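You operate a simulated robot arm through the tools that you are given. There is no shell and no other tool. Be economical: measure what you need, move in short steps, check, and stop when the job is done.

You run a simulated two-armed robot. Do the job below in one go: nothing can be reset, and whatever is moved stays where it is left.

## Task
Hold the spare shower handset still and brush the limescale off its rose.
Fine: the brush is in the tool box; put it back and shut the lid; the handset stays where it lies.
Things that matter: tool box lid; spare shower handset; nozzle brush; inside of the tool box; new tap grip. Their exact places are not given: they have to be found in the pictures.

Only the result counts: the job must be done as asked and must still hold three seconds after the hand-in. Knocking over, shifting, dropping, spilling or breaking anything else fails it. Lids that push on must go on centred and level and be pressed home; caps that screw on are set level and turned clockwise until they are tight.

## Robot
Two 7-joint arms with two-finger parallel grippers on one trunk, on a base that drives. Base frame: it is fixed to the floor where the robot stands at the start and does not move with it; the origin is under the middle of the robot, x ahead of it, y to its left, z up. Lengths are in cm, angles in degrees, forces in N, time in s.
The left shoulder is at the start at [7, 16.3, 129.5], the right one opposite. With the tool pointing down near the work surface each hand reaches from about 34 to 86 cm from the robot's upright axis, wherever it stands, measured 20 degrees to its own side. Places, roughly: tool box lid [60, 10, 100]; inside of the tool box [60, 10, 90]. Payload 3.43 kg a hand.
The TCP of each hand is the grasp point between the finger pads, 3.4 cm short of the fingertips. In the tool frame z runs along the fingers and y along their closing line. The gripper opens to 12.8 cm. The fingers are 2.4 cm wide and 1.2 cm thick; the gripper's body (4.8 by 13 cm) begins 9.6 cm behind the TCP.
Orientation is that of the tool frame in the base frame, as a unit quaternion [x, y, z, w]. With the fingers straight down and closing along the base's y, the tool's x points along the base's -x, its y along +y and its z along -z.

## Interface
- The arms move only by the tool apply_moves. It takes "left_increments", "right_increments" or both (then of equal length, played together; a hand with none holds still); each is a list of rows, each a list of 7 numbers: the finger opening in m, from 0 to 0.128, then the shift along the tool's x, y, z in m, then the turn, a rotation vector about the tool's x, y, z in rad. In form: [[claw, tx, ty, tz, wx, wy, wz], ...]. A call has 1 to 8 rows; each row is the pose to reach, as a shift and turn from the pose commanded when the call began, along the tool's axes at that moment. Rows are played at 5 a second. More than 5 cm and 8.6 degrees between two rows, or a gripper value outside its range, and nothing of the call is played. A pose out of reach is approached as far as the arm can. The call stops where the force on the tool passes 90 N (or 10 N more than at its start, if that is more) or the arm is blocked; 0.2 s more then pass. The fingers move at their own pace (about 15.3 cm/s each) and stop on an object; they squeeze with about 29 N. The grip force told is the motor's: it shows also when the fingers shut on nothing. Time passes only in rows, and 0.2 s behind the last, so rows that repeat a pose let the fingers close. The reply holds the time, the measured pose of the TCP, the force on the tool along the base axes, the opening and the grip force, in the units named above and with some noise, and new pictures: "show" is both (left out), scene, wrist or none (wrist: the cameras of the hands that moved).
- Cameras (640 x 400 px; columns grow to the right, rows downward): "scene" is now at [14.21, -1.97, 150.9]; the picture's right is [-0.16, -0.99, 0.00], its down [-0.63, 0.10, -0.77] and it looks along [0.76, -0.12, -0.64] (base axes); focal length 245 px, centre (320, 200). "left" rides on the left gripper at [-3.6, 0, -9.8] in its tool frame; the picture's right is [0.00, -1.00, 0.00], its down [0.97, 0.00, -0.24] and it looks along [0.24, 0.00, 0.97] (tool axes); focal length 218 px, centre (320, 200). "right" rides on the right gripper at [-3.6, 0, -9.8] in its tool frame; the picture's right is [0.00, -1.00, 0.00], its down [0.97, 0.00, -0.24] and it looks along [0.24, 0.00, 0.97] (tool axes); focal length 218 px, centre (320, 200).
- move_column(by): slides the trunk up (or, below 0, down) by that many cm; the arms and the scene camera ride with it, the base frame stays. It gives what a move gives, with no picture.
- base_move(legs): drives the robot by 1 to 6 legs, each [ahead, left, turn to the left] in cm, cm and degrees, along the robot's own axes; the way and the turn of a leg run together, so that a leg with both is an arc; at most 150 cm and 180 degrees a leg. The arms and the cameras ride along, it lands a little off, and it stops where it bumps. It gives what a move gives, and a new picture of the scene camera.
- head_to(pan, tilt): turns the head with the scene camera to pan (to the left, within 86 degrees either way) and tilt (down, from -29 to 69), counted from straight ahead of the robot. It gives what a move gives, and a new picture of the scene camera.
- pixel_to_xyz(camera, pixels): there is no depth. For up to 12 entries [column, row, z] of the newest picture of that camera ("zoom" is the newest enlarged one), the place [x, y] in the base frame at which the ray of that pixel passes the height z, good to about 0.2 cm, but the place of the scene camera against the robot may be out by one fixed shift of up to 1.2 cm in any direction. No time passes.
- inspect(camera, box): a new picture of the part [left, top, right, bottom] of that camera's present view, enlarged. No time passes.
- hand_in(): hands the job in; it is judged then, once.

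Keep the steps short. Do not move on a guess: measure, check each grasp and each placing, and mend mistakes. In all there are 80 turns and 170 pictures (those below and enlarged ones count). Leave the grippers open and the arms clear of the work at the hand-in unless told otherwise, and finish with a single line.

The tools are called after ">>>" as a command line: name --argument value ..., lists and objects as JSON in quotes. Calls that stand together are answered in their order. apply_moves: Moves the arms, as the interface text tells. Its arguments: {"type":"object","properties":{"left_increments":{"type":"array"},"right_increments":{"type":"array"},"show":{"type":"string","enum":["both","scene","wrist","none"]}},"required":[]} The other tools are called the same way: move_column (by) slides the trunk up or down; base_move (legs) drives the base; head_to (pan, tilt) turns the head that bears the scene camera; pixel_to_xyz (camera, pixels) gives the place at which the rays of pixels pass given heights; inspect (camera, box) takes an enlarged picture of a part of a camera's view; hand_in () hands the job in.

At the start:

```text
time_s: 0.0
left_eef_pos: [71.08, 18.14, 135.32]
left_tcp_rot: [-0.001, 1.0, 0.0, 0.0]
left_ft_force: [0.0, 0.0, -0.2]
left_gripper_width: 12.81
left_gripper_force: 0.1
right_eef_pos: [53.39, -36.81, 132.74]
right_tcp_rot: [0.0, 1.0, 0.0, 0.0]
right_ft_force: [0.0, 0.1, 0.2]
right_gripper_width: 12.8
right_gripper_force: 0.1
trunk travel left (down, up): [-77.5, 16.5]
robot x, y, heading: [0.21, -0.12, -0.0]
head pan, tilt: [-9.0, 39.8]
```

scene: 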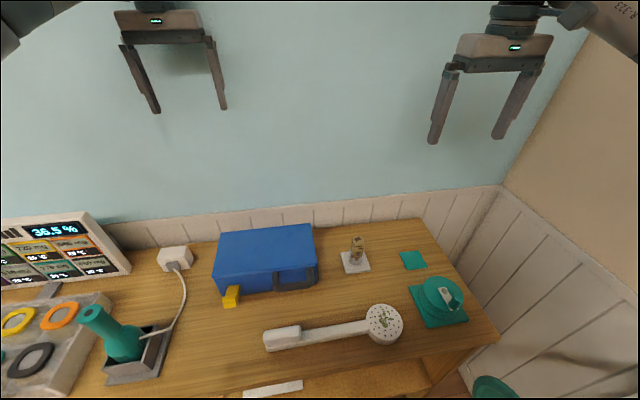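
right: 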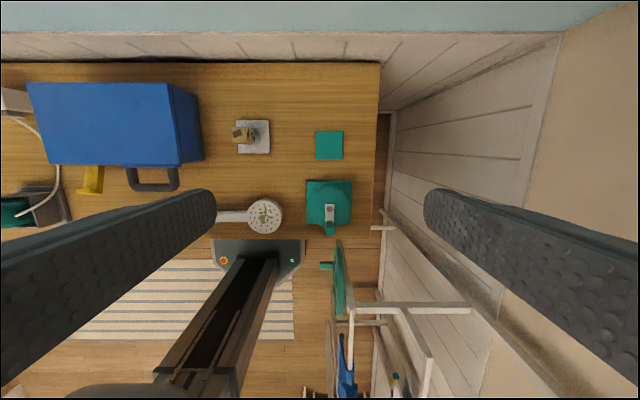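
left: 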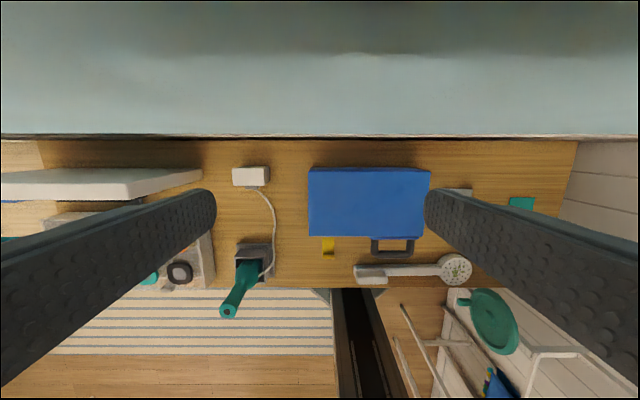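

I see the blue tool box, the handset in front of it, and a yellow thing and a dark handle at the box's front. I'll enlarge these first.

>>> inspect --camera "scene" --box '[190, 210, 350, 310]'

>>> inspect --camera "scene" --box '[240, 280, 432, 400]'

>>> inspect --camera "left" --box '[290, 150, 482, 270]'

>>> pixel_to_xyz --camera "left" --pixels '[[309, 168, 100], [429, 171, 100], [310, 236, 100], [424, 238, 100], [328, 247, 90], [374, 254, 95], [412, 254, 95], [358, 273, 87], [440, 268, 87], [456, 269, 88], [468, 269, 88]]'

```text
4.00 times, centred on (270, 260) of scene
```

zoom: 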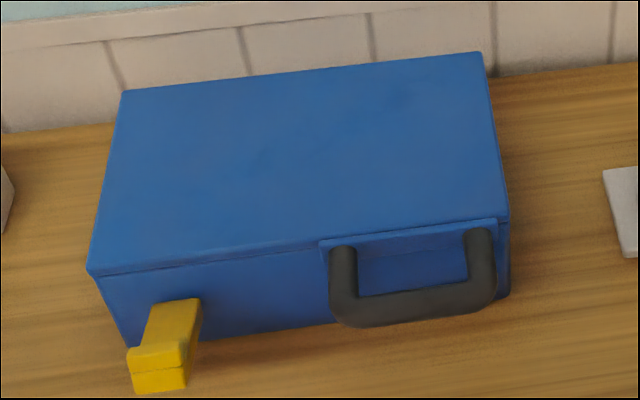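

```text
3.33 times, centred on (336, 340) of scene
```

zoom: 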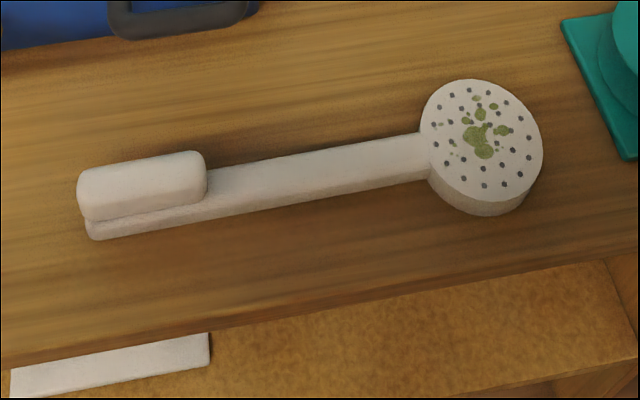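

```text
3.33 times, centred on (386, 210) of left
```

zoom: 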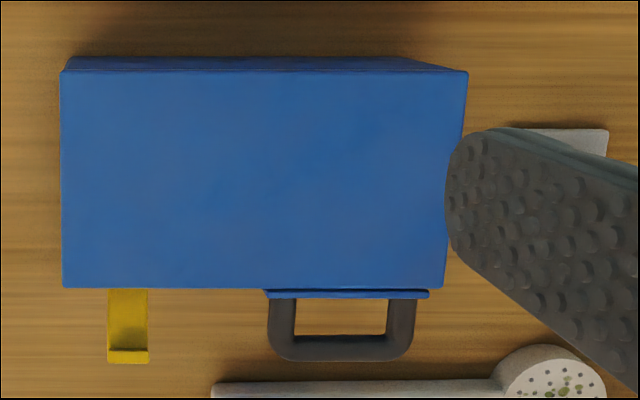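

```text
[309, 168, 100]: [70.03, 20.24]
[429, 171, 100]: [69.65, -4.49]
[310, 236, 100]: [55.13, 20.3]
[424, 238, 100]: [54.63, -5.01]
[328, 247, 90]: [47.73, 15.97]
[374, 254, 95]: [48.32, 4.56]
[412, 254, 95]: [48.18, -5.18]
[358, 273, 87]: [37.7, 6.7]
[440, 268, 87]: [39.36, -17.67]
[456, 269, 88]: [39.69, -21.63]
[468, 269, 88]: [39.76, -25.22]
```

I'll cross-check heights by comparing the scene camera's rays with the left camera's.

>>> pixel_to_xyz --camera "scene" --pixels '[[212, 277, 100], [316, 265, 100], [310, 223, 100], [221, 232, 100], [224, 301, 90], [236, 301, 90], [240, 286, 90], [276, 290, 95], [311, 283, 95], [384, 320, 88], [265, 340, 89], [300, 333, 89]]'

>>> pixel_to_xyz --camera "left" --pixels '[[322, 257, 90], [335, 257, 90], [371, 257, 95], [415, 257, 95], [456, 269, 88], [354, 266, 89], [385, 266, 89], [322, 257, 94], [371, 257, 98], [424, 238, 102]]'

```text
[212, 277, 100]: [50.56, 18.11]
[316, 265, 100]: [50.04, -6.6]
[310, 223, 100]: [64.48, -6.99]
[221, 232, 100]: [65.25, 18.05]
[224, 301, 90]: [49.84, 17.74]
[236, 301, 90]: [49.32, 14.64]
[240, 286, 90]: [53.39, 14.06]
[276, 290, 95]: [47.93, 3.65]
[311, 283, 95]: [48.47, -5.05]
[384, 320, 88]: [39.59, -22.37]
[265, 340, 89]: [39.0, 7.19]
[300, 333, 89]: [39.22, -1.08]
```

```text
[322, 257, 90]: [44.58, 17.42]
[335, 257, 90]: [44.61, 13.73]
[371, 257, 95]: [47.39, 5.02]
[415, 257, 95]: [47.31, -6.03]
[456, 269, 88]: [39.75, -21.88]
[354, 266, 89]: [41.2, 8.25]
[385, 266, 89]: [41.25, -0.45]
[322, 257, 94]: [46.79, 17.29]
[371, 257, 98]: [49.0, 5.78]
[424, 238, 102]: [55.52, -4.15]
```

The left and scene rays meet at these heights: lid top z≈96, yellow piece top z≈94, handle z≈95. I need a flatter view of the box front, so I'll lower the trunk a little and look at the latch.

>>> move_column --by -20

>>> head_to --pan 5 --tilt 40

>>> inspect --camera "scene" --box '[250, 160, 410, 260]'

```text
time_s: 2.2
left_eef_pos: [70.92, 18.13, 115.33]
left_tcp_rot: [-0.001, 1.0, 0.001, 0.0]
left_ft_force: [-0.1, 0.3, -0.7]
left_gripper_width: 12.8
left_gripper_force: 0.1
right_eef_pos: [53.36, -36.7, 112.58]
right_tcp_rot: [0.001, 1.0, 0.0, 0.0]
right_ft_force: [0.3, 0.2, -0.1]
right_gripper_width: 12.79
right_gripper_force: 0.1
trunk travel left (down, up): [-57.5, 36.5]
robot x, y, heading: [0.01, -0.34, -0.2]
head pan, tilt: [-9.0, 39.8]
```

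```text
time_s: 2.9
left_eef_pos: [71.05, 18.26, 115.3]
left_tcp_rot: [-0.001, 1.0, 0.001, 0.0]
left_ft_force: [0.1, -0.4, 0.2]
left_gripper_width: 12.81
left_gripper_force: 0.1
right_eef_pos: [53.4, -36.62, 112.62]
right_tcp_rot: [0.0, 1.0, 0.0, 0.0]
right_ft_force: [-0.1, -0.8, 0.1]
right_gripper_width: 12.8
right_gripper_force: 0.0
trunk travel left (down, up): [-57.5, 36.5]
robot x, y, heading: [0.38, 0.14, 0.1]
head pan, tilt: [5.0, 40.0]
```

scene: 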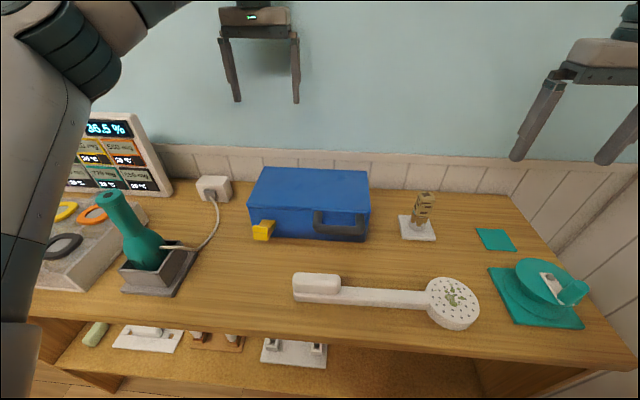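

```text
4.00 times, centred on (330, 210) of scene
```

zoom: 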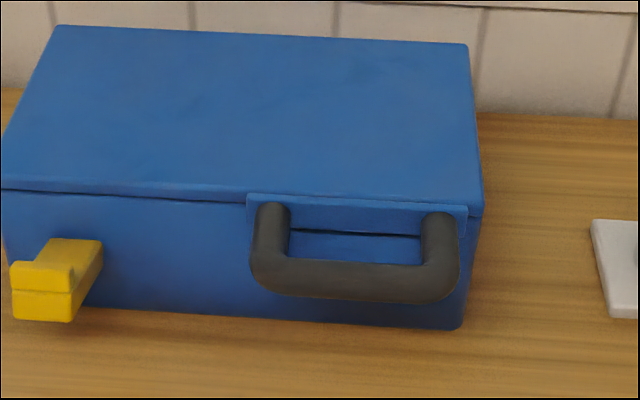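

The yellow piece is a lever with a lip, sticking out of the box body. The handle's plate belongs to the lid. I'll turn the right hand so it closes along x and bring it above the handle, for a closer look before touching anything.

>>> apply_moves --right_increments '[[0.128, 0.007, 0.032, 0.004, 0, 0, 0.145], [0.128, 0.014, 0.064, 0.004, 0, 0, 0.29], [0.128, 0.021, 0.096, 0.004, 0, 0, 0.435], [0.128, 0.028, 0.128, 0.004, 0, 0, 0.58], [0.128, 0.035, 0.16, 0.004, 0, 0, 0.725], [0.128, 0.042, 0.192, 0.004, 0, 0, 0.87], [0.128, 0.049, 0.224, 0.004, 0, 0, 1.015], [0.128, 0.054, 0.256, 0.004, 0, 0, 1.16]]' --show "wrist"

```text
time_s: 4.7
left_eef_pos: [71.15, 18.35, 115.22]
left_tcp_rot: [0.0, 1.0, -0.001, 0.001]
left_ft_force: [0.3, 0.1, -0.5]
left_gripper_width: 12.8
left_gripper_force: 0.1
right_eef_pos: [47.92, -11.14, 112.4]
right_tcp_rot: [0.548, 0.836, -0.001, 0.001]
right_ft_force: [0.2, 0.7, 0.3]
right_gripper_width: 12.8
right_gripper_force: 0.1
trunk travel left (down, up): [-57.5, 36.5]
robot x, y, heading: [-0.13, 0.25, -0.2]
head pan, tilt: [5.0, 40.0]
```

right: 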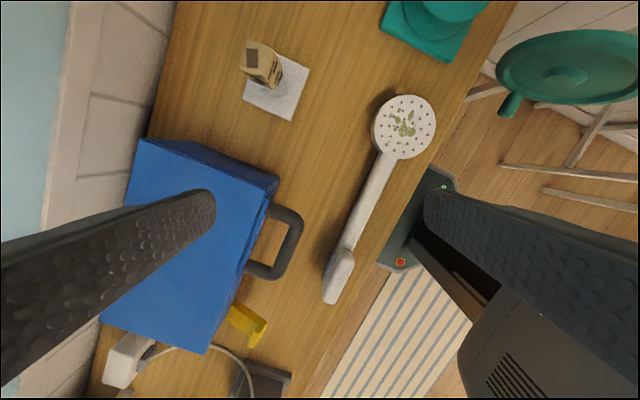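

The turn works and the view is good. I'll finish the turn and stop above the handle at z≈107.

>>> apply_moves --right_increments '[[0.128, 0.023, 0.01, 0.0, 0, 0, 0.1], [0.128, 0.046, 0.02, 0.015, 0, 0, 0.2], [0.128, 0.069, 0.03, 0.03, 0, 0, 0.3], [0.128, 0.092, 0.04, 0.05, 0, 0, 0.411]]' --show "wrist"

>>> inspect --camera "scene" --box '[240, 150, 400, 250]'

```text
time_s: 5.7
left_eef_pos: [71.12, 18.37, 115.31]
left_tcp_rot: [0.0, 1.0, -0.001, 0.001]
left_ft_force: [-1.0, 0.3, 0.0]
left_gripper_width: 12.8
left_gripper_force: 0.1
right_eef_pos: [48.15, -0.79, 107.23]
right_tcp_rot: [0.709, 0.706, -0.001, 0.0]
right_ft_force: [0.0, 1.1, 0.3]
right_gripper_width: 12.79
right_gripper_force: 0.0
trunk travel left (down, up): [-57.5, 36.5]
robot x, y, heading: [-0.02, -0.13, -0.0]
head pan, tilt: [5.0, 40.0]
```

right: 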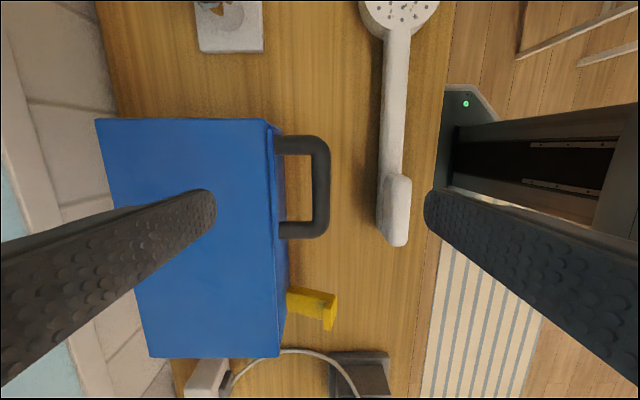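

```text
4.00 times, centred on (320, 200) of scene
```

zoom: 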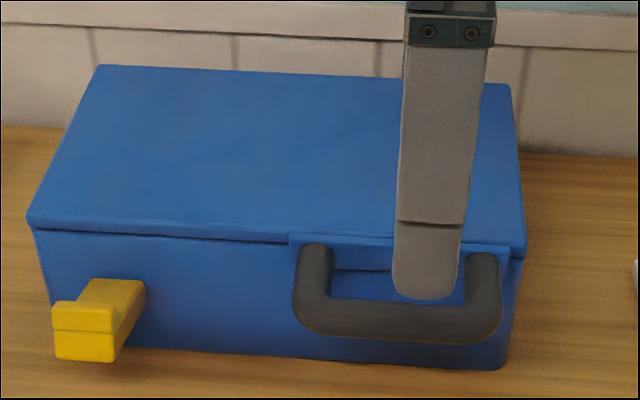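

Next I measure the handle, lid edges and latch from this camera at likely heights.

>>> pixel_to_xyz --camera "right" --pixels '[[313, 187, 94], [330, 187, 94], [320, 137, 94], [320, 237, 94], [274, 187, 94], [269, 120, 96], [280, 356, 96], [329, 310, 94], [332, 293, 94], [95, 120, 96], [150, 356, 96], [290, 300, 93]]'

>>> pixel_to_xyz --camera "scene" --pixels '[[339, 231, 94], [339, 234, 94], [339, 228, 94], [248, 203, 96], [371, 214, 96], [260, 226, 94], [254, 226, 94], [267, 228, 94]]'

```text
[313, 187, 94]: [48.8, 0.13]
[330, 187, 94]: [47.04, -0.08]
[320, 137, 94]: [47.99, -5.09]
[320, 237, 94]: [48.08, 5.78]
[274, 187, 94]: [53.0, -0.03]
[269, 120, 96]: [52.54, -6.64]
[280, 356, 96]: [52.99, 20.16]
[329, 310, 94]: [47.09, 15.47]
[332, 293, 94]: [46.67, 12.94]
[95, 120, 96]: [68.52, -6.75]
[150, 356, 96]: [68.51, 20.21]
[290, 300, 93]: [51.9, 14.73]
```

```text
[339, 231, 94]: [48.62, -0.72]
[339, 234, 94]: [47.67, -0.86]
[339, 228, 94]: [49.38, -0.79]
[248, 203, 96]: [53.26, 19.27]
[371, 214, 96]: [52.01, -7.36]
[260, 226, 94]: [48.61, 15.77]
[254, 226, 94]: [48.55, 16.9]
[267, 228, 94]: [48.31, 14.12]
```

Handle bar: x 47–48.8, y −5 to 5.8, z≈94. The plate front is at x≈52.7. I'll close to 4.6 cm and straddle the bar, then grip.

>>> apply_moves --right_increments '[[0.046, 0.01, -0.002, 0.0, 0, 0, 0], [0.046, 0.01, -0.002, 0.0, 0, 0, 0], [0.046, 0.01, -0.002, 0.04, 0, 0, 0], [0.046, 0.01, -0.002, 0.07, 0, 0, 0], [0.046, 0.01, -0.002, 0.1, 0, 0, 0], [0.046, 0.01, -0.002, 0.13, 0, 0, 0], [0.0, 0.01, -0.002, 0.13, 0, 0, 0], [0.0, 0.01, -0.002, 0.13, 0, 0, 0]]' --show "both"

```text
time_s: 7.5
left_eef_pos: [71.3, 18.12, 115.14]
left_tcp_rot: [-0.001, 1.0, -0.001, -0.001]
left_ft_force: [-0.2, 0.5, 0.4]
left_gripper_width: 12.8
left_gripper_force: 0.1
right_eef_pos: [48.16, -0.12, 94.14]
right_tcp_rot: [0.708, 0.706, 0.0, 0.0]
right_ft_force: [15.8, -0.5, 1.2]
right_gripper_width: 1.98
right_gripper_force: 45.1
trunk travel left (down, up): [-57.5, 36.5]
robot x, y, heading: [-0.0, -0.29, -0.1]
head pan, tilt: [5.0, 40.0]
```

scene: 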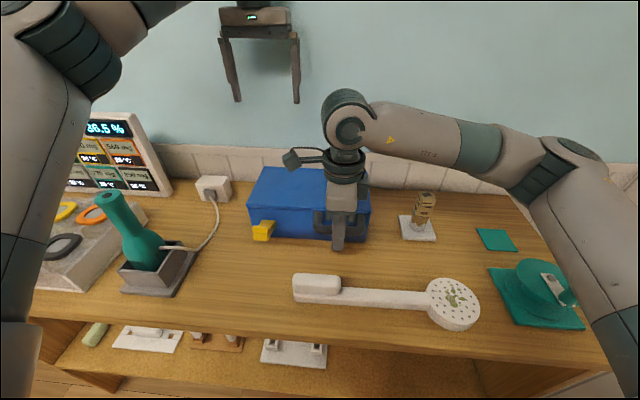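
right: 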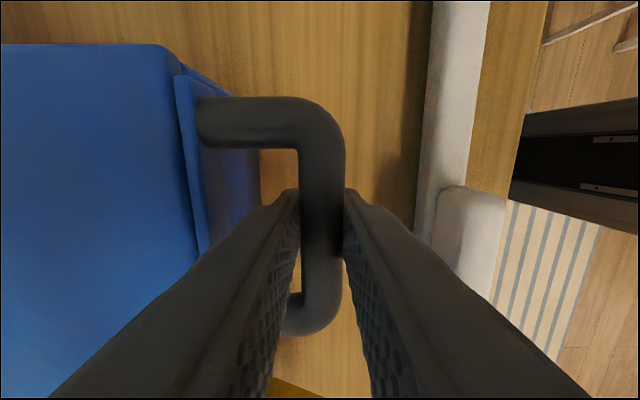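

The bar is gripped (1.98 cm), with a small 16 N side load. I'll test whether the lid is latched with a 1 cm lift, easing 2 mm forward.

>>> apply_moves --right_increments '[[0.0, 0, 0.003, -0.003, 0, 0, 0], [0.0, 0, 0.003, -0.006, 0, 0, 0], [0.0, 0, 0.003, -0.01, 0, 0, 0]]' --show "none"

>>> inspect --camera "scene" --box '[240, 150, 400, 250]'

```text
time_s: 8.3
left_eef_pos: [71.04, 18.2, 115.34]
left_tcp_rot: [-0.001, 1.0, -0.001, 0.0]
left_ft_force: [-0.1, -0.3, -0.1]
left_gripper_width: 12.8
left_gripper_force: 0.1
right_eef_pos: [48.07, -0.09, 95.18]
right_tcp_rot: [0.707, 0.707, -0.001, -0.001]
right_ft_force: [-2.5, -4.8, -1.4]
right_gripper_width: 1.99
right_gripper_force: 45.3
trunk travel left (down, up): [-57.5, 36.5]
robot x, y, heading: [-0.16, -0.21, 0.1]
head pan, tilt: [5.0, 40.0]
```

```text
4.00 times, centred on (320, 200) of scene
```

zoom: 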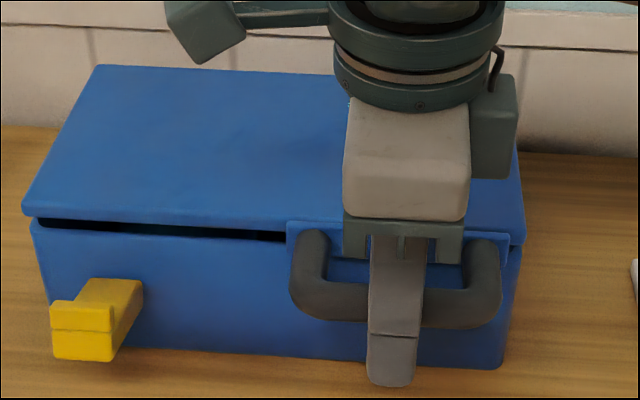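

The lid lifts freely, with a gap at the front, so it isn't locked. I'll raise it along its hinge arc (hinge about x 68.5, z 95) while the left hand moves out of the way.

>>> apply_moves --right_increments '[[0.0, 0, 0.002, -0.028, 0, 0, 0], [0.0, 0, 0.008, -0.056, 0, 0, 0], [0.0, 0, 0.0176, -0.083, 0, 0, 0], [0.0, 0, 0.031, -0.108, 0, 0, 0], [0.0, 0, 0.0477, -0.131, 0, 0, 0], [0.0, 0, 0.0477, -0.131, 0, 0, 0]]' --left_increments '[[0.128, 0.03, 0.03, -0.02, 0, 0, 0], [0.128, 0.06, 0.06, -0.04, 0, 0, 0], [0.128, 0.09, 0.09, -0.05, 0, 0, 0], [0.128, 0.12, 0.12, -0.06, 0, 0, 0], [0.128, 0.15, 0.14, -0.06, 0, 0, 0], [0.128, 0.15, 0.14, -0.06, 0, 0, 0]]' --show "scene"

```text
time_s: 9.7
left_eef_pos: [56.05, 32.07, 121.57]
left_tcp_rot: [-0.001, 1.0, 0.0, 0.001]
left_ft_force: [-0.7, 0.3, 0.0]
left_gripper_width: 12.79
left_gripper_force: 0.0
right_eef_pos: [52.91, -0.12, 108.5]
right_tcp_rot: [0.707, 0.707, 0.001, 0.0]
right_ft_force: [-9.1, -1.5, 7.0]
right_gripper_width: 1.95
right_gripper_force: 44.7
trunk travel left (down, up): [-57.5, 36.5]
robot x, y, heading: [-0.25, -0.04, -0.2]
head pan, tilt: [5.0, 40.0]
```

scene: 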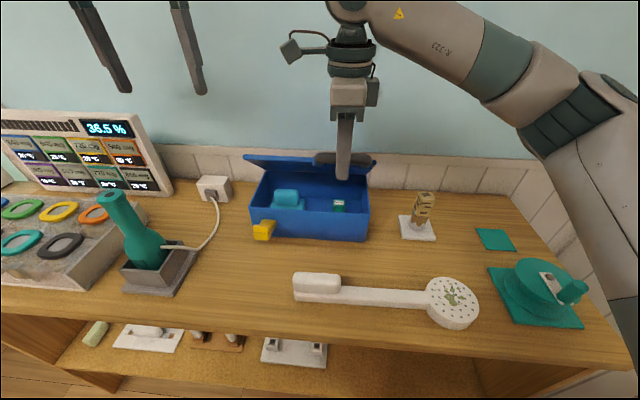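

It goes smoothly. I'll keep lifting to about 80°.

>>> apply_moves --right_increments '[[0.0, 0, 0.0197, -0.0205, 0, 0, 0], [0.0, 0, 0.0422, -0.038, 0, 0, 0], [0.0, 0, 0.0668, -0.0522, 0, 0, 0], [0.0, 0, 0.0932, -0.0629, 0, 0, 0], [0.0, 0, 0.1208, -0.0698, 0, 0, 0], [0.0, 0, 0.1208, -0.0698, 0, 0, 0]]' --show "scene"

>>> inspect --camera "scene" --box '[240, 140, 400, 240]'

```text
time_s: 11.1
left_eef_pos: [56.17, 31.77, 121.46]
left_tcp_rot: [0.0, 1.0, 0.0, 0.0]
left_ft_force: [0.3, -0.2, -0.7]
left_gripper_width: 12.8
left_gripper_force: 0.0
right_eef_pos: [64.99, -0.1, 115.54]
right_tcp_rot: [0.708, 0.707, 0.001, 0.0]
right_ft_force: [-0.4, -8.1, 4.3]
right_gripper_width: 1.93
right_gripper_force: 45.1
trunk travel left (down, up): [-57.5, 36.5]
robot x, y, heading: [-0.16, 0.07, 0.0]
head pan, tilt: [5.0, 40.0]
```

scene: 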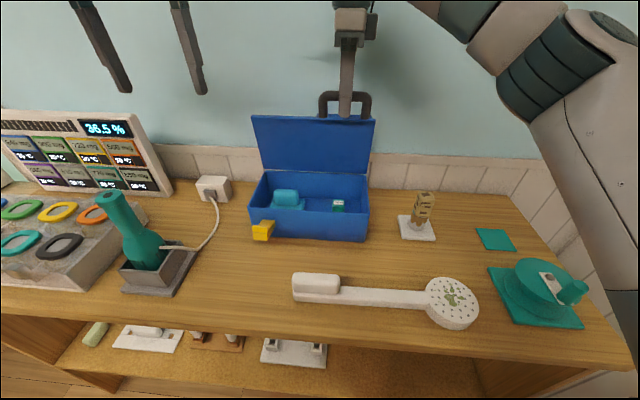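

```text
4.00 times, centred on (320, 190) of scene
```

zoom: 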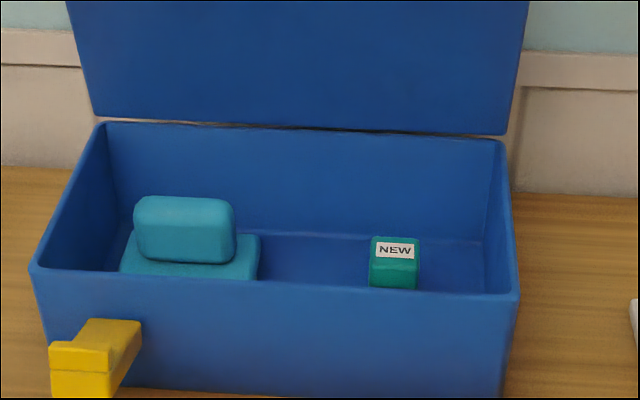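

The box holds a turquoise block on a slab, probably the brush, and a green "NEW" cube, the new tap grip. I'll take the lid a bit further, past vertical if it goes, watching the force.

>>> apply_moves --right_increments '[[0.0, 0, 0.014, -0.002, 0, 0, 0], [0.0, 0, 0.028, -0.003, 0, 0, 0], [0.0, 0, 0.042, -0.003, 0, 0, 0], [0.0, 0, 0.053, -0.002, 0, 0, 0]]' --show "scene"

```text
time_s: 12.1
left_eef_pos: [56.05, 31.96, 121.68]
left_tcp_rot: [-0.001, 1.0, 0.0, 0.001]
left_ft_force: [-1.3, -0.5, 0.3]
left_gripper_width: 12.79
left_gripper_force: 0.0
right_eef_pos: [70.14, 0.03, 115.73]
right_tcp_rot: [0.707, 0.707, 0.001, 0.0]
right_ft_force: [0.0, -2.8, 9.2]
right_gripper_width: 1.92
right_gripper_force: 45.2
trunk travel left (down, up): [-57.5, 36.5]
robot x, y, heading: [0.21, 0.04, -0.4]
head pan, tilt: [5.0, 40.0]
```

scene: 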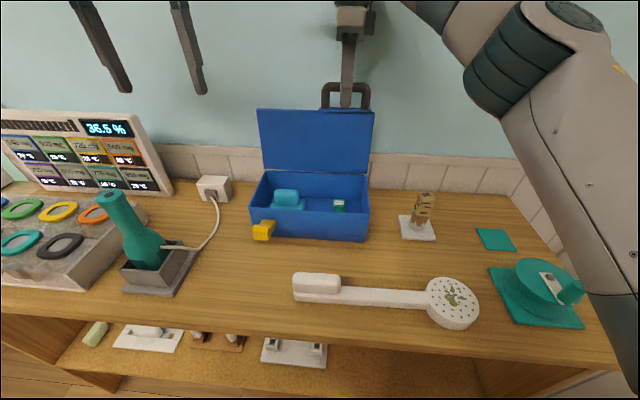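

The lid is about 95° open with almost no resistance. I'll open the fingers a little while still straddling the bar, to see whether it stays up.

>>> apply_moves --right_increments '[[0.045, 0, 0, 0, 0, 0, 0], [0.045, 0, 0, 0, 0, 0, 0], [0.045, 0, 0, 0, 0, 0, 0], [0.045, 0, 0, 0, 0, 0, 0]]' --show "both"

```text
time_s: 13.1
left_eef_pos: [56.41, 32.09, 121.47]
left_tcp_rot: [0.0, 1.0, 0.001, 0.0]
left_ft_force: [-0.6, -0.2, -1.5]
left_gripper_width: 12.81
left_gripper_force: 0.1
right_eef_pos: [70.37, -0.06, 115.64]
right_tcp_rot: [0.707, 0.707, 0.0, 0.0]
right_ft_force: [0.5, -0.5, 0.7]
right_gripper_width: 4.54
right_gripper_force: 0.1
trunk travel left (down, up): [-57.5, 36.5]
robot x, y, heading: [0.23, -0.02, -0.1]
head pan, tilt: [5.0, 40.0]
```

scene: 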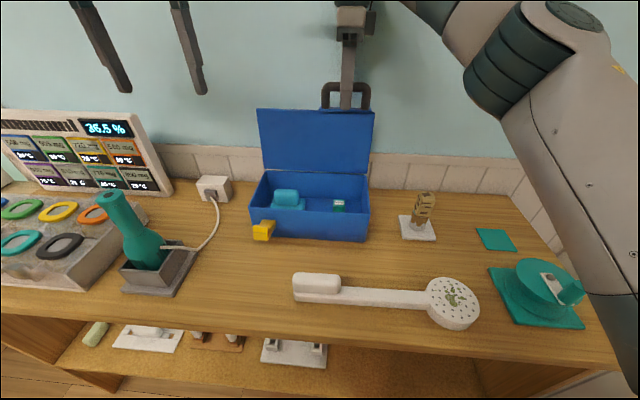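
right: 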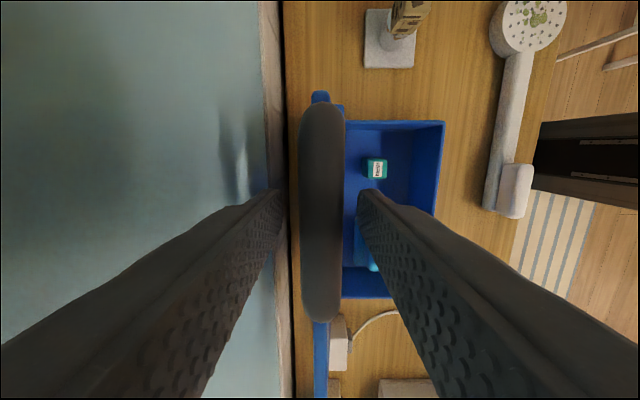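

The lid stays up on its own. I'll lift the right hand clear, then move it forward over the box opening to look at the brush.

>>> apply_moves --right_increments '[[0.045, 0, 0, -0.03, 0, 0, 0], [0.045, 0, 0, -0.06, 0, 0, 0], [0.045, 0, 0, -0.09, 0, 0, 0], [0.08, 0.03, -0.04, -0.09, 0, 0, 0], [0.1, 0.06, -0.08, -0.09, 0, 0, 0], [0.128, 0.09, -0.11, -0.06, 0, 0, 0], [0.128, 0.12, -0.11, -0.02, 0, 0, 0]]' --show "both"

>>> inspect --camera "right" --box '[220, 120, 420, 245]'

```text
refused: row 6 steps farther than a row can; nothing moved
```

```text
3.20 times, centred on (320, 182) of right
```

zoom: 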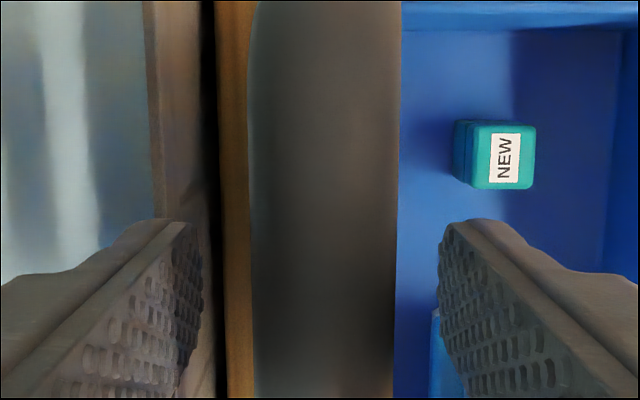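

The call was refused because one row stepped too far. I'll use smaller steps.

>>> apply_moves --right_increments '[[0.045, 0, 0, -0.03, 0, 0, 0], [0.045, 0, 0, -0.06, 0, 0, 0], [0.045, 0, 0, -0.09, 0, 0, 0], [0.08, 0.02, -0.04, -0.09, 0, 0, 0], [0.1, 0.04, -0.08, -0.09, 0, 0, 0], [0.128, 0.06, -0.11, -0.075, 0, 0, 0], [0.128, 0.08, -0.12, -0.045, 0, 0, 0], [0.128, 0.1, -0.12, -0.015, 0, 0, 0]]' --show "both"

>>> inspect --camera "right" --box '[220, 100, 444, 240]'

```text
time_s: 14.9
left_eef_pos: [56.31, 32.16, 121.35]
left_tcp_rot: [-0.001, 1.0, 0.0, -0.001]
left_ft_force: [0.3, -0.1, -1.3]
left_gripper_width: 12.81
left_gripper_force: 0.1
right_eef_pos: [58.44, 10.07, 117.11]
right_tcp_rot: [0.707, 0.707, -0.001, 0.0]
right_ft_force: [-0.1, 0.6, 0.5]
right_gripper_width: 12.81
right_gripper_force: 0.1
right hand out of reach, approached as far as the arm can: row 3
trunk travel left (down, up): [-57.5, 36.5]
robot x, y, heading: [-0.38, -0.17, 0.0]
head pan, tilt: [5.0, 40.0]
```

scene: 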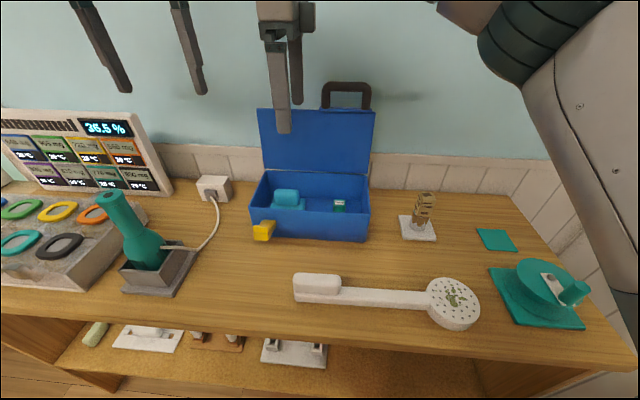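
right: 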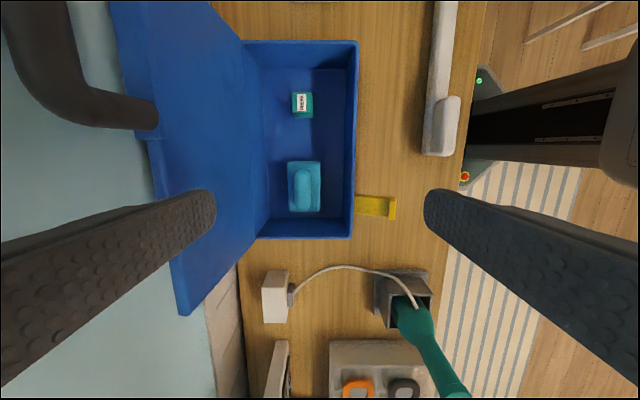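

```text
2.86 times, centred on (332, 170) of right
```

zoom: 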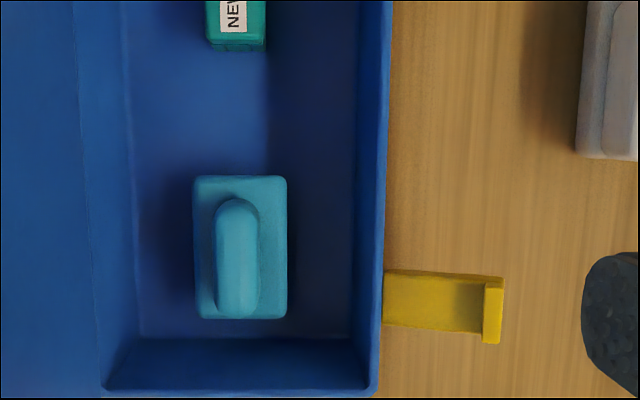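

The brush has a grip ridge running along y on a slab. I'll measure it and the box walls from both cameras.

>>> pixel_to_xyz --camera "right" --pixels '[[295.6, 190, 92], [311, 190, 92], [303, 169, 92], [303, 211, 92], [287.6, 190, 88], [320.5, 190, 88], [303, 161.6, 88], [303, 211.7, 88], [357, 230, 95], [263, 236, 95], [302, 110, 89]]'

>>> pixel_to_xyz --camera "scene" --pixels '[[274, 199, 92], [299, 200, 92], [286, 190, 92], [286, 205, 92], [270, 209, 88], [304, 210, 88], [305, 199, 88], [286, 190, 94], [286, 205, 90]]'

```text
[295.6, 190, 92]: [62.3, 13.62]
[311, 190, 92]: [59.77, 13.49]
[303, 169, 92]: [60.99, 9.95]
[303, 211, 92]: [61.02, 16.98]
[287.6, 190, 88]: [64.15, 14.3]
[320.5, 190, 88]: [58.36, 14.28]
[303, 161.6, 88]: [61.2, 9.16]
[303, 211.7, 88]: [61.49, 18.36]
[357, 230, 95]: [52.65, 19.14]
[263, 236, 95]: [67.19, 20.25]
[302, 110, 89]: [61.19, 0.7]
```

```text
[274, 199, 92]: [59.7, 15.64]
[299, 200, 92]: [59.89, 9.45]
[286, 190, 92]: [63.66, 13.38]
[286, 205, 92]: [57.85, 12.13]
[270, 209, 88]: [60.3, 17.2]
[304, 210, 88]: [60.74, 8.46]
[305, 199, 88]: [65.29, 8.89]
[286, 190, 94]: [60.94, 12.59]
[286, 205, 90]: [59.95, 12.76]
```

The brush grip is centred near (61.0, 13.5), 2.5 cm wide in x, with its top at z≈93 and the slab top at ≈90. I'll go over it with the fingers 5 cm open, stopping at z≈98.

>>> apply_moves --right_increments '[[0.05, 0.017, 0.013, 0.0, 0, 0, 0], [0.05, 0.034, 0.026, 0.0, 0, 0, 0], [0.05, 0.034, 0.026, 0.04, 0, 0, 0], [0.05, 0.034, 0.026, 0.08, 0, 0, 0], [0.05, 0.034, 0.026, 0.12, 0, 0, 0], [0.05, 0.034, 0.026, 0.155, 0, 0, 0], [0.05, 0.034, 0.026, 0.19, 0, 0, 0]]' --show "both"

```text
time_s: 16.5
left_eef_pos: [56.31, 32.07, 121.5]
left_tcp_rot: [-0.002, 1.0, 0.0, 0.0]
left_ft_force: [0.1, 0.5, -0.5]
left_gripper_width: 12.78
left_gripper_force: 0.1
right_eef_pos: [61.02, 13.38, 98.14]
right_tcp_rot: [0.708, 0.707, 0.0, -0.001]
right_ft_force: [-0.2, 1.0, -0.2]
right_gripper_width: 4.98
right_gripper_force: 0.1
trunk travel left (down, up): [-57.5, 36.5]
robot x, y, heading: [0.1, 0.3, -0.0]
head pan, tilt: [5.0, 40.0]
```

scene: 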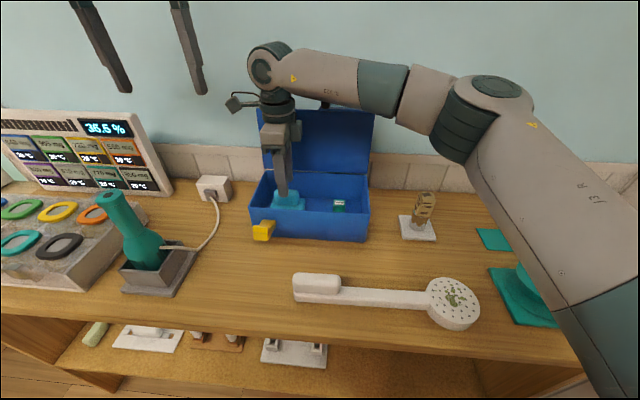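
right: 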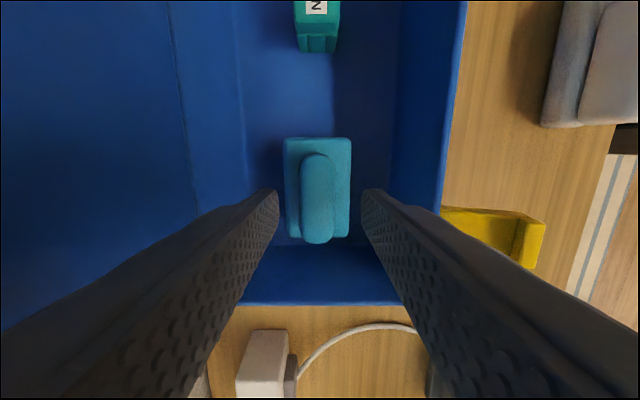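

I'll recheck the grip's place from this closer view.

>>> pixel_to_xyz --camera "right" --pixels '[[318, 153, 93], [318, 243, 93], [300, 200, 93], [335, 200, 93], [284, 190, 90], [351, 190, 90], [318, 137, 90], [318, 239, 90]]'

```text
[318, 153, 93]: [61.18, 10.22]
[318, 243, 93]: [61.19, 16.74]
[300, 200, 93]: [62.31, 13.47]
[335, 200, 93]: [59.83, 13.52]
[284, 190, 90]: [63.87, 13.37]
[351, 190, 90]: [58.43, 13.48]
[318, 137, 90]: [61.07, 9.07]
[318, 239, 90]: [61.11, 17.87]
```

It is centred. I'll lower to z≈94.0 and close.

>>> apply_moves --right_increments '[[0.05, 0.001, 0.0, 0.02, 0, 0, 0], [0.05, 0.001, 0.0, 0.035, 0, 0, 0], [0.05, 0.001, 0.0, 0.041, 0, 0, 0], [0.0, 0.001, 0.0, 0.041, 0, 0, 0], [0.0, 0.001, 0.0, 0.041, 0, 0, 0]]' --show "both"

```text
time_s: 17.7
left_eef_pos: [56.33, 32.02, 121.43]
left_tcp_rot: [-0.001, 1.0, 0.0, 0.0]
left_ft_force: [0.0, 0.2, -0.1]
left_gripper_width: 12.79
left_gripper_force: 0.0
right_eef_pos: [60.82, 13.3, 93.88]
right_tcp_rot: [0.707, 0.707, 0.0, 0.0]
right_ft_force: [1.7, 0.4, 2.7]
right_gripper_width: 2.53
right_gripper_force: 29.2
trunk travel left (down, up): [-57.5, 36.5]
robot x, y, heading: [0.08, -0.33, 0.0]
head pan, tilt: [5.0, 40.0]
```

scene: 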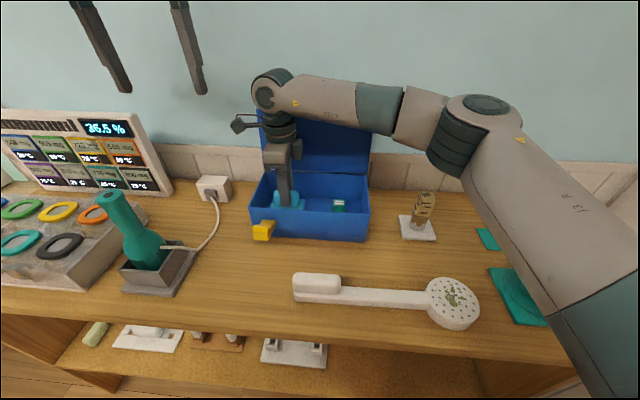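
right: 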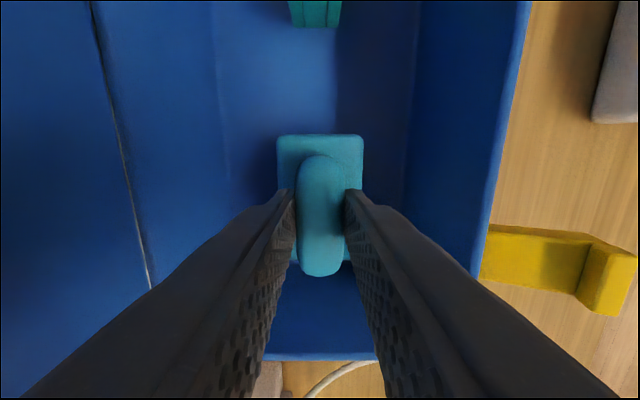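

The brush is gripped (2.53 cm, 29 N). I'll lift it straight up 14 cm and check.

>>> apply_moves --right_increments '[[0.0, 0, 0.0, -0.02, 0, 0, 0], [0.0, 0, 0, -0.05, 0, 0, 0], [0.0, 0, 0, -0.09, 0, 0, 0], [0.0, 0, 0, -0.13, 0, 0, 0], [0.0, 0, 0, -0.16, 0, 0, 0], [0.0, -0.02, -0.04, -0.16, 0, 0, 0], [0.0, -0.04, -0.08, -0.16, 0, 0, 0], [0.0, -0.06, -0.12, -0.16, 0, 0, 0]]' --show "both"

>>> inspect --camera "scene" --box '[220, 90, 380, 240]'

```text
time_s: 19.5
left_eef_pos: [56.23, 32.03, 121.61]
left_tcp_rot: [-0.001, 1.0, 0.0, 0.0]
left_ft_force: [-0.9, 0.7, -0.5]
left_gripper_width: 12.8
left_gripper_force: 0.1
right_eef_pos: [48.7, 7.54, 110.16]
right_tcp_rot: [0.707, 0.707, 0.001, 0.001]
right_ft_force: [-0.5, -0.1, -0.4]
right_gripper_width: 2.52
right_gripper_force: 29.4
trunk travel left (down, up): [-57.5, 36.5]
robot x, y, heading: [0.16, -0.07, -0.1]
head pan, tilt: [5.0, 40.0]
```

scene: 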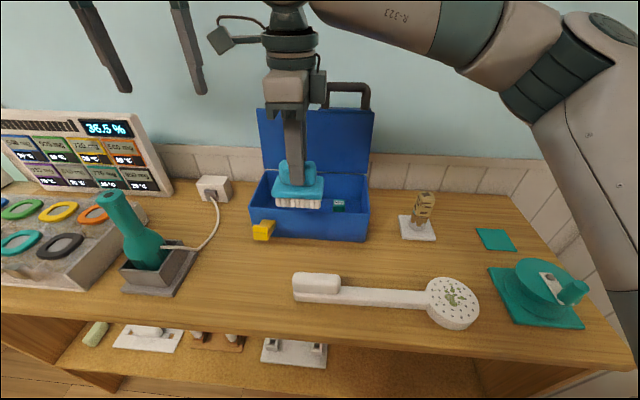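
right: 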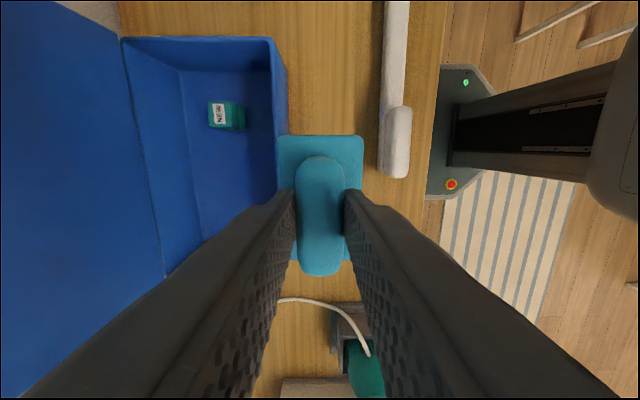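

```text
2.67 times, centred on (300, 165) of scene
```

zoom: 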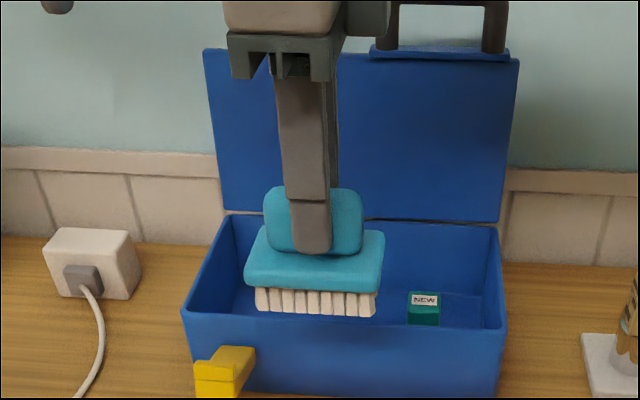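

White bristles are under the slab. Now the right hand moves toward a spot above the rose while the left hand turns and comes in over the handset's handle.

>>> apply_moves --right_increments '[[0.0, -0.04, -0.011, 0, 0, 0, 0], [0.0, -0.08, -0.022, 0, 0, 0, 0], [0.0, -0.12, -0.033, 0, 0, 0, 0], [0.0, -0.16, -0.044, 0, 0, 0, 0], [0.0, -0.2, -0.055, 0, 0, 0, 0], [0.0, -0.24, -0.066, 0, 0, 0, 0], [0.0, -0.28, -0.077, 0, 0, 0, 0], [0.0, -0.3, -0.087, 0, 0, 0, 0]]' --left_increments '[[0.128, 0.0, 0.0, 0, 0, 0, -0.145], [0.128, 0.018, -0.02, 0.01, 0, 0, -0.29], [0.128, 0.036, -0.04, 0.02, 0, 0, -0.435], [0.128, 0.054, -0.06, 0.03, 0, 0, -0.58], [0.128, 0.072, -0.08, 0.04, 0, 0, -0.725], [0.128, 0.09, -0.1, 0.05, 0, 0, -0.87], [0.128, 0.108, -0.12, 0.06, 0, 0, -1.015], [0.128, 0.11, -0.14, 0.065, 0, 0, -1.16]]' --show "both"

```text
time_s: 21.3
left_eef_pos: [44.94, 18.14, 114.64]
left_tcp_rot: [-0.549, 0.836, 0.001, 0.0]
left_ft_force: [-0.2, -0.7, -0.8]
left_gripper_width: 12.78
left_gripper_force: 0.0
right_eef_pos: [40.03, -22.62, 109.94]
right_tcp_rot: [0.707, 0.707, 0.0, -0.001]
right_ft_force: [0.2, -0.2, -0.6]
right_gripper_width: 2.51
right_gripper_force: 28.9
trunk travel left (down, up): [-57.5, 36.5]
robot x, y, heading: [-0.1, 0.08, 0.1]
head pan, tilt: [5.0, 40.0]
```

scene: 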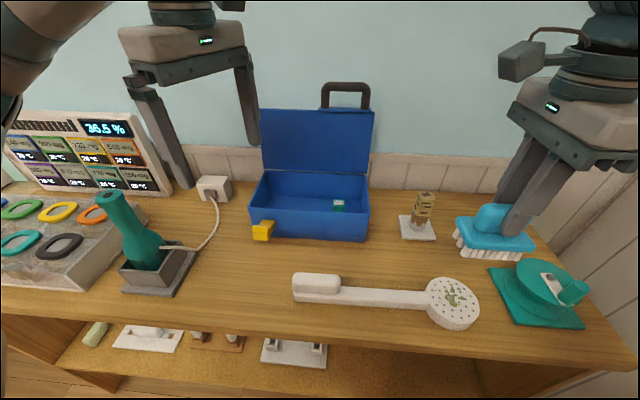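
right: 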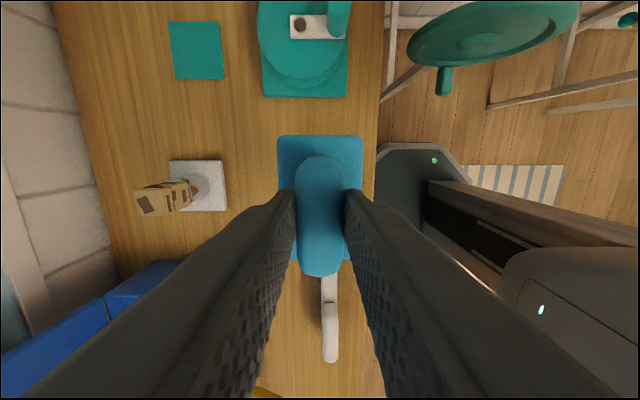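
left: 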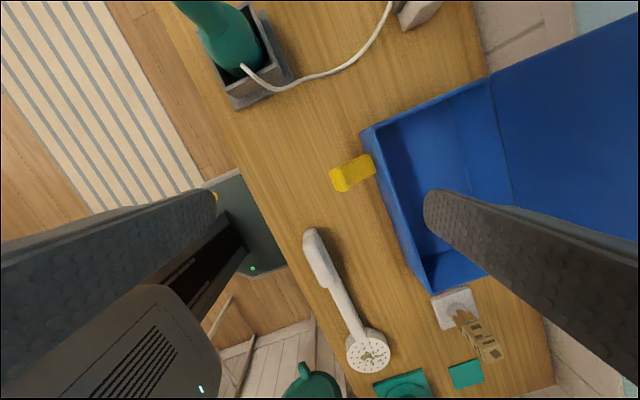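

I'll finish the left turn and stop above the handle's thick end at z≈105.

>>> apply_moves --left_increments '[[0.128, 0.031, -0.003, 0.02, 0, 0, -0.08], [0.1, 0.062, -0.006, 0.04, 0, 0, -0.16], [0.08, 0.094, -0.009, 0.06, 0, 0, -0.24], [0.07, 0.126, -0.012, 0.08, 0, 0, -0.33], [0.07, 0.1575, -0.014, 0.096, 0, 0, -0.411]]' --show "both"

>>> inspect --camera "scene" --box '[270, 220, 490, 340]'

```text
time_s: 22.5
left_eef_pos: [39.98, 3.05, 104.99]
left_tcp_rot: [0.708, -0.707, -0.001, 0.0]
left_ft_force: [0.2, 0.5, 0.4]
left_gripper_width: 6.98
left_gripper_force: 0.0
right_eef_pos: [40.02, -22.57, 109.94]
right_tcp_rot: [0.707, 0.707, 0.001, 0.0]
right_ft_force: [0.1, 0.0, -1.6]
right_gripper_width: 2.52
right_gripper_force: 29.2
trunk travel left (down, up): [-57.5, 36.5]
robot x, y, heading: [-0.11, -0.09, -0.0]
head pan, tilt: [5.0, 40.0]
```

scene: 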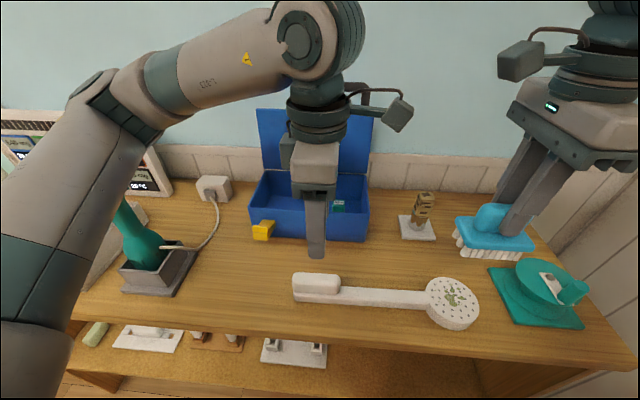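
left: 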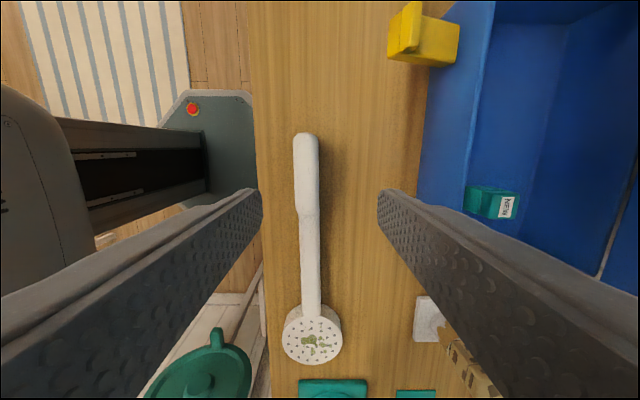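

```text
2.91 times, centred on (380, 280) of scene
```

zoom: 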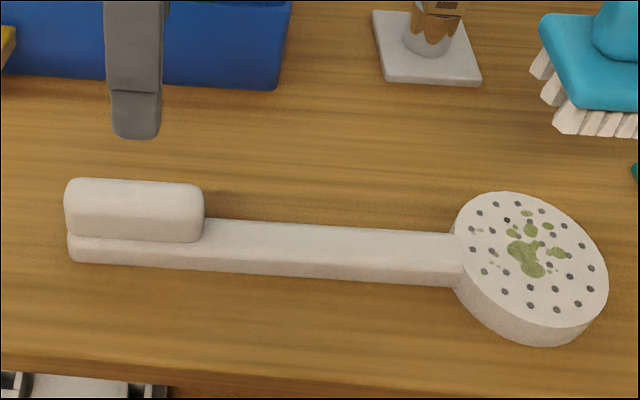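

Both cameras see the handset, so I'll triangulate its heights.

>>> pixel_to_xyz --camera "left" --pixels '[[294, 170, 90], [319, 170, 90], [306, 133, 90], [306, 216, 90], [299, 270, 87], [321, 270, 87], [312, 336, 88], [282, 336, 88], [342, 336, 88], [312, 306, 88], [312, 366, 88], [314, 342, 88]]'

>>> pixel_to_xyz --camera "scene" --pixels '[[453, 306.6, 88], [453, 285.5, 88], [317, 281.5, 90], [317, 292, 90], [317, 302.5, 90], [293, 290, 90], [339.5, 290, 90], [380, 296, 87], [380, 313, 85], [452, 305, 88]]'

```text
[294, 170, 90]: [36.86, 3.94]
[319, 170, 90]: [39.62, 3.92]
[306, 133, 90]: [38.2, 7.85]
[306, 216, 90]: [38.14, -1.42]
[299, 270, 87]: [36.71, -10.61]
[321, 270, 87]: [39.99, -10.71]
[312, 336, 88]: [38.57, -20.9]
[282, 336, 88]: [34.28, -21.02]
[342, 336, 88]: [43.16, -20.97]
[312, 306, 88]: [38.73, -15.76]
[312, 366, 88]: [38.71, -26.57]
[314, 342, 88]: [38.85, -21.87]
```

```text
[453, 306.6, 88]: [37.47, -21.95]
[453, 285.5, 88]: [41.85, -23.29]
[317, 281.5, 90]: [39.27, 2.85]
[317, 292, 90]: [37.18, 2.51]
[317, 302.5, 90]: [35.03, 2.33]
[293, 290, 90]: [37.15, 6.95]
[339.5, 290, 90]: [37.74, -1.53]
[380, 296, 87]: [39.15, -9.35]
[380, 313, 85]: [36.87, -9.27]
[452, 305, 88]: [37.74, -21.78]
```

The handle's grip block is at x≈38.25, y −1.4 to 7.9, with its top ≈90. The rose is near (38.7, −21.5). I'll lower the left hand over the block with a 6 cm opening, then close.

>>> apply_moves --left_increments '[[0.06, 0, 0.009, 0.03, 0, 0, 0], [0.06, 0, 0.0173, 0.07, 0, 0, 0], [0.06, 0, 0.0173, 0.11, 0, 0, 0], [0.06, 0, 0.0173, 0.14, 0, 0, 0], [0.06, 0, 0.0173, 0.154, 0, 0, 0], [0.06, 0, 0.0173, 0.154, 0, 0, 0]]' --show "wrist"

>>> inspect --camera "scene" --box '[250, 220, 410, 320]'

```text
time_s: 23.9
left_eef_pos: [38.45, 3.03, 89.77]
left_tcp_rot: [0.708, -0.706, -0.001, 0.0]
left_ft_force: [0.1, 0.2, -0.2]
left_gripper_width: 6.0
left_gripper_force: 0.1
right_eef_pos: [40.02, -22.53, 110.02]
right_tcp_rot: [0.707, 0.707, 0.0, 0.001]
right_ft_force: [-0.2, 0.2, -1.5]
right_gripper_width: 2.52
right_gripper_force: 29.1
trunk travel left (down, up): [-57.5, 36.5]
robot x, y, heading: [0.05, -0.17, -0.0]
head pan, tilt: [5.0, 40.0]
```

left: 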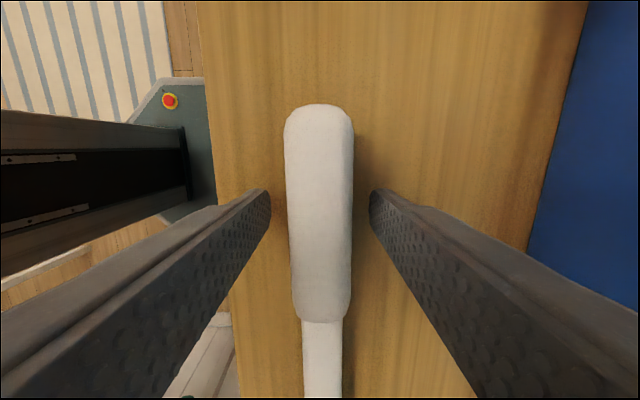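

```text
4.00 times, centred on (330, 270) of scene
```

zoom: 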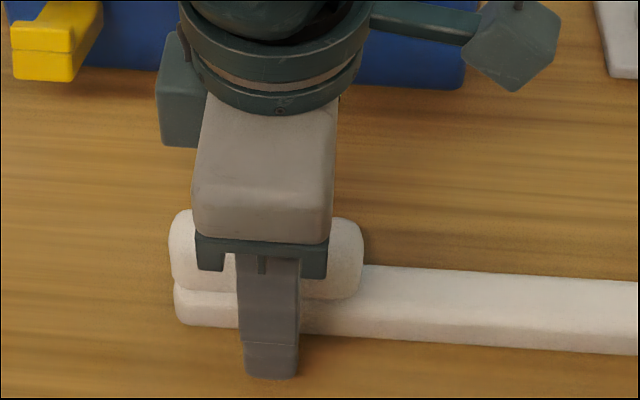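

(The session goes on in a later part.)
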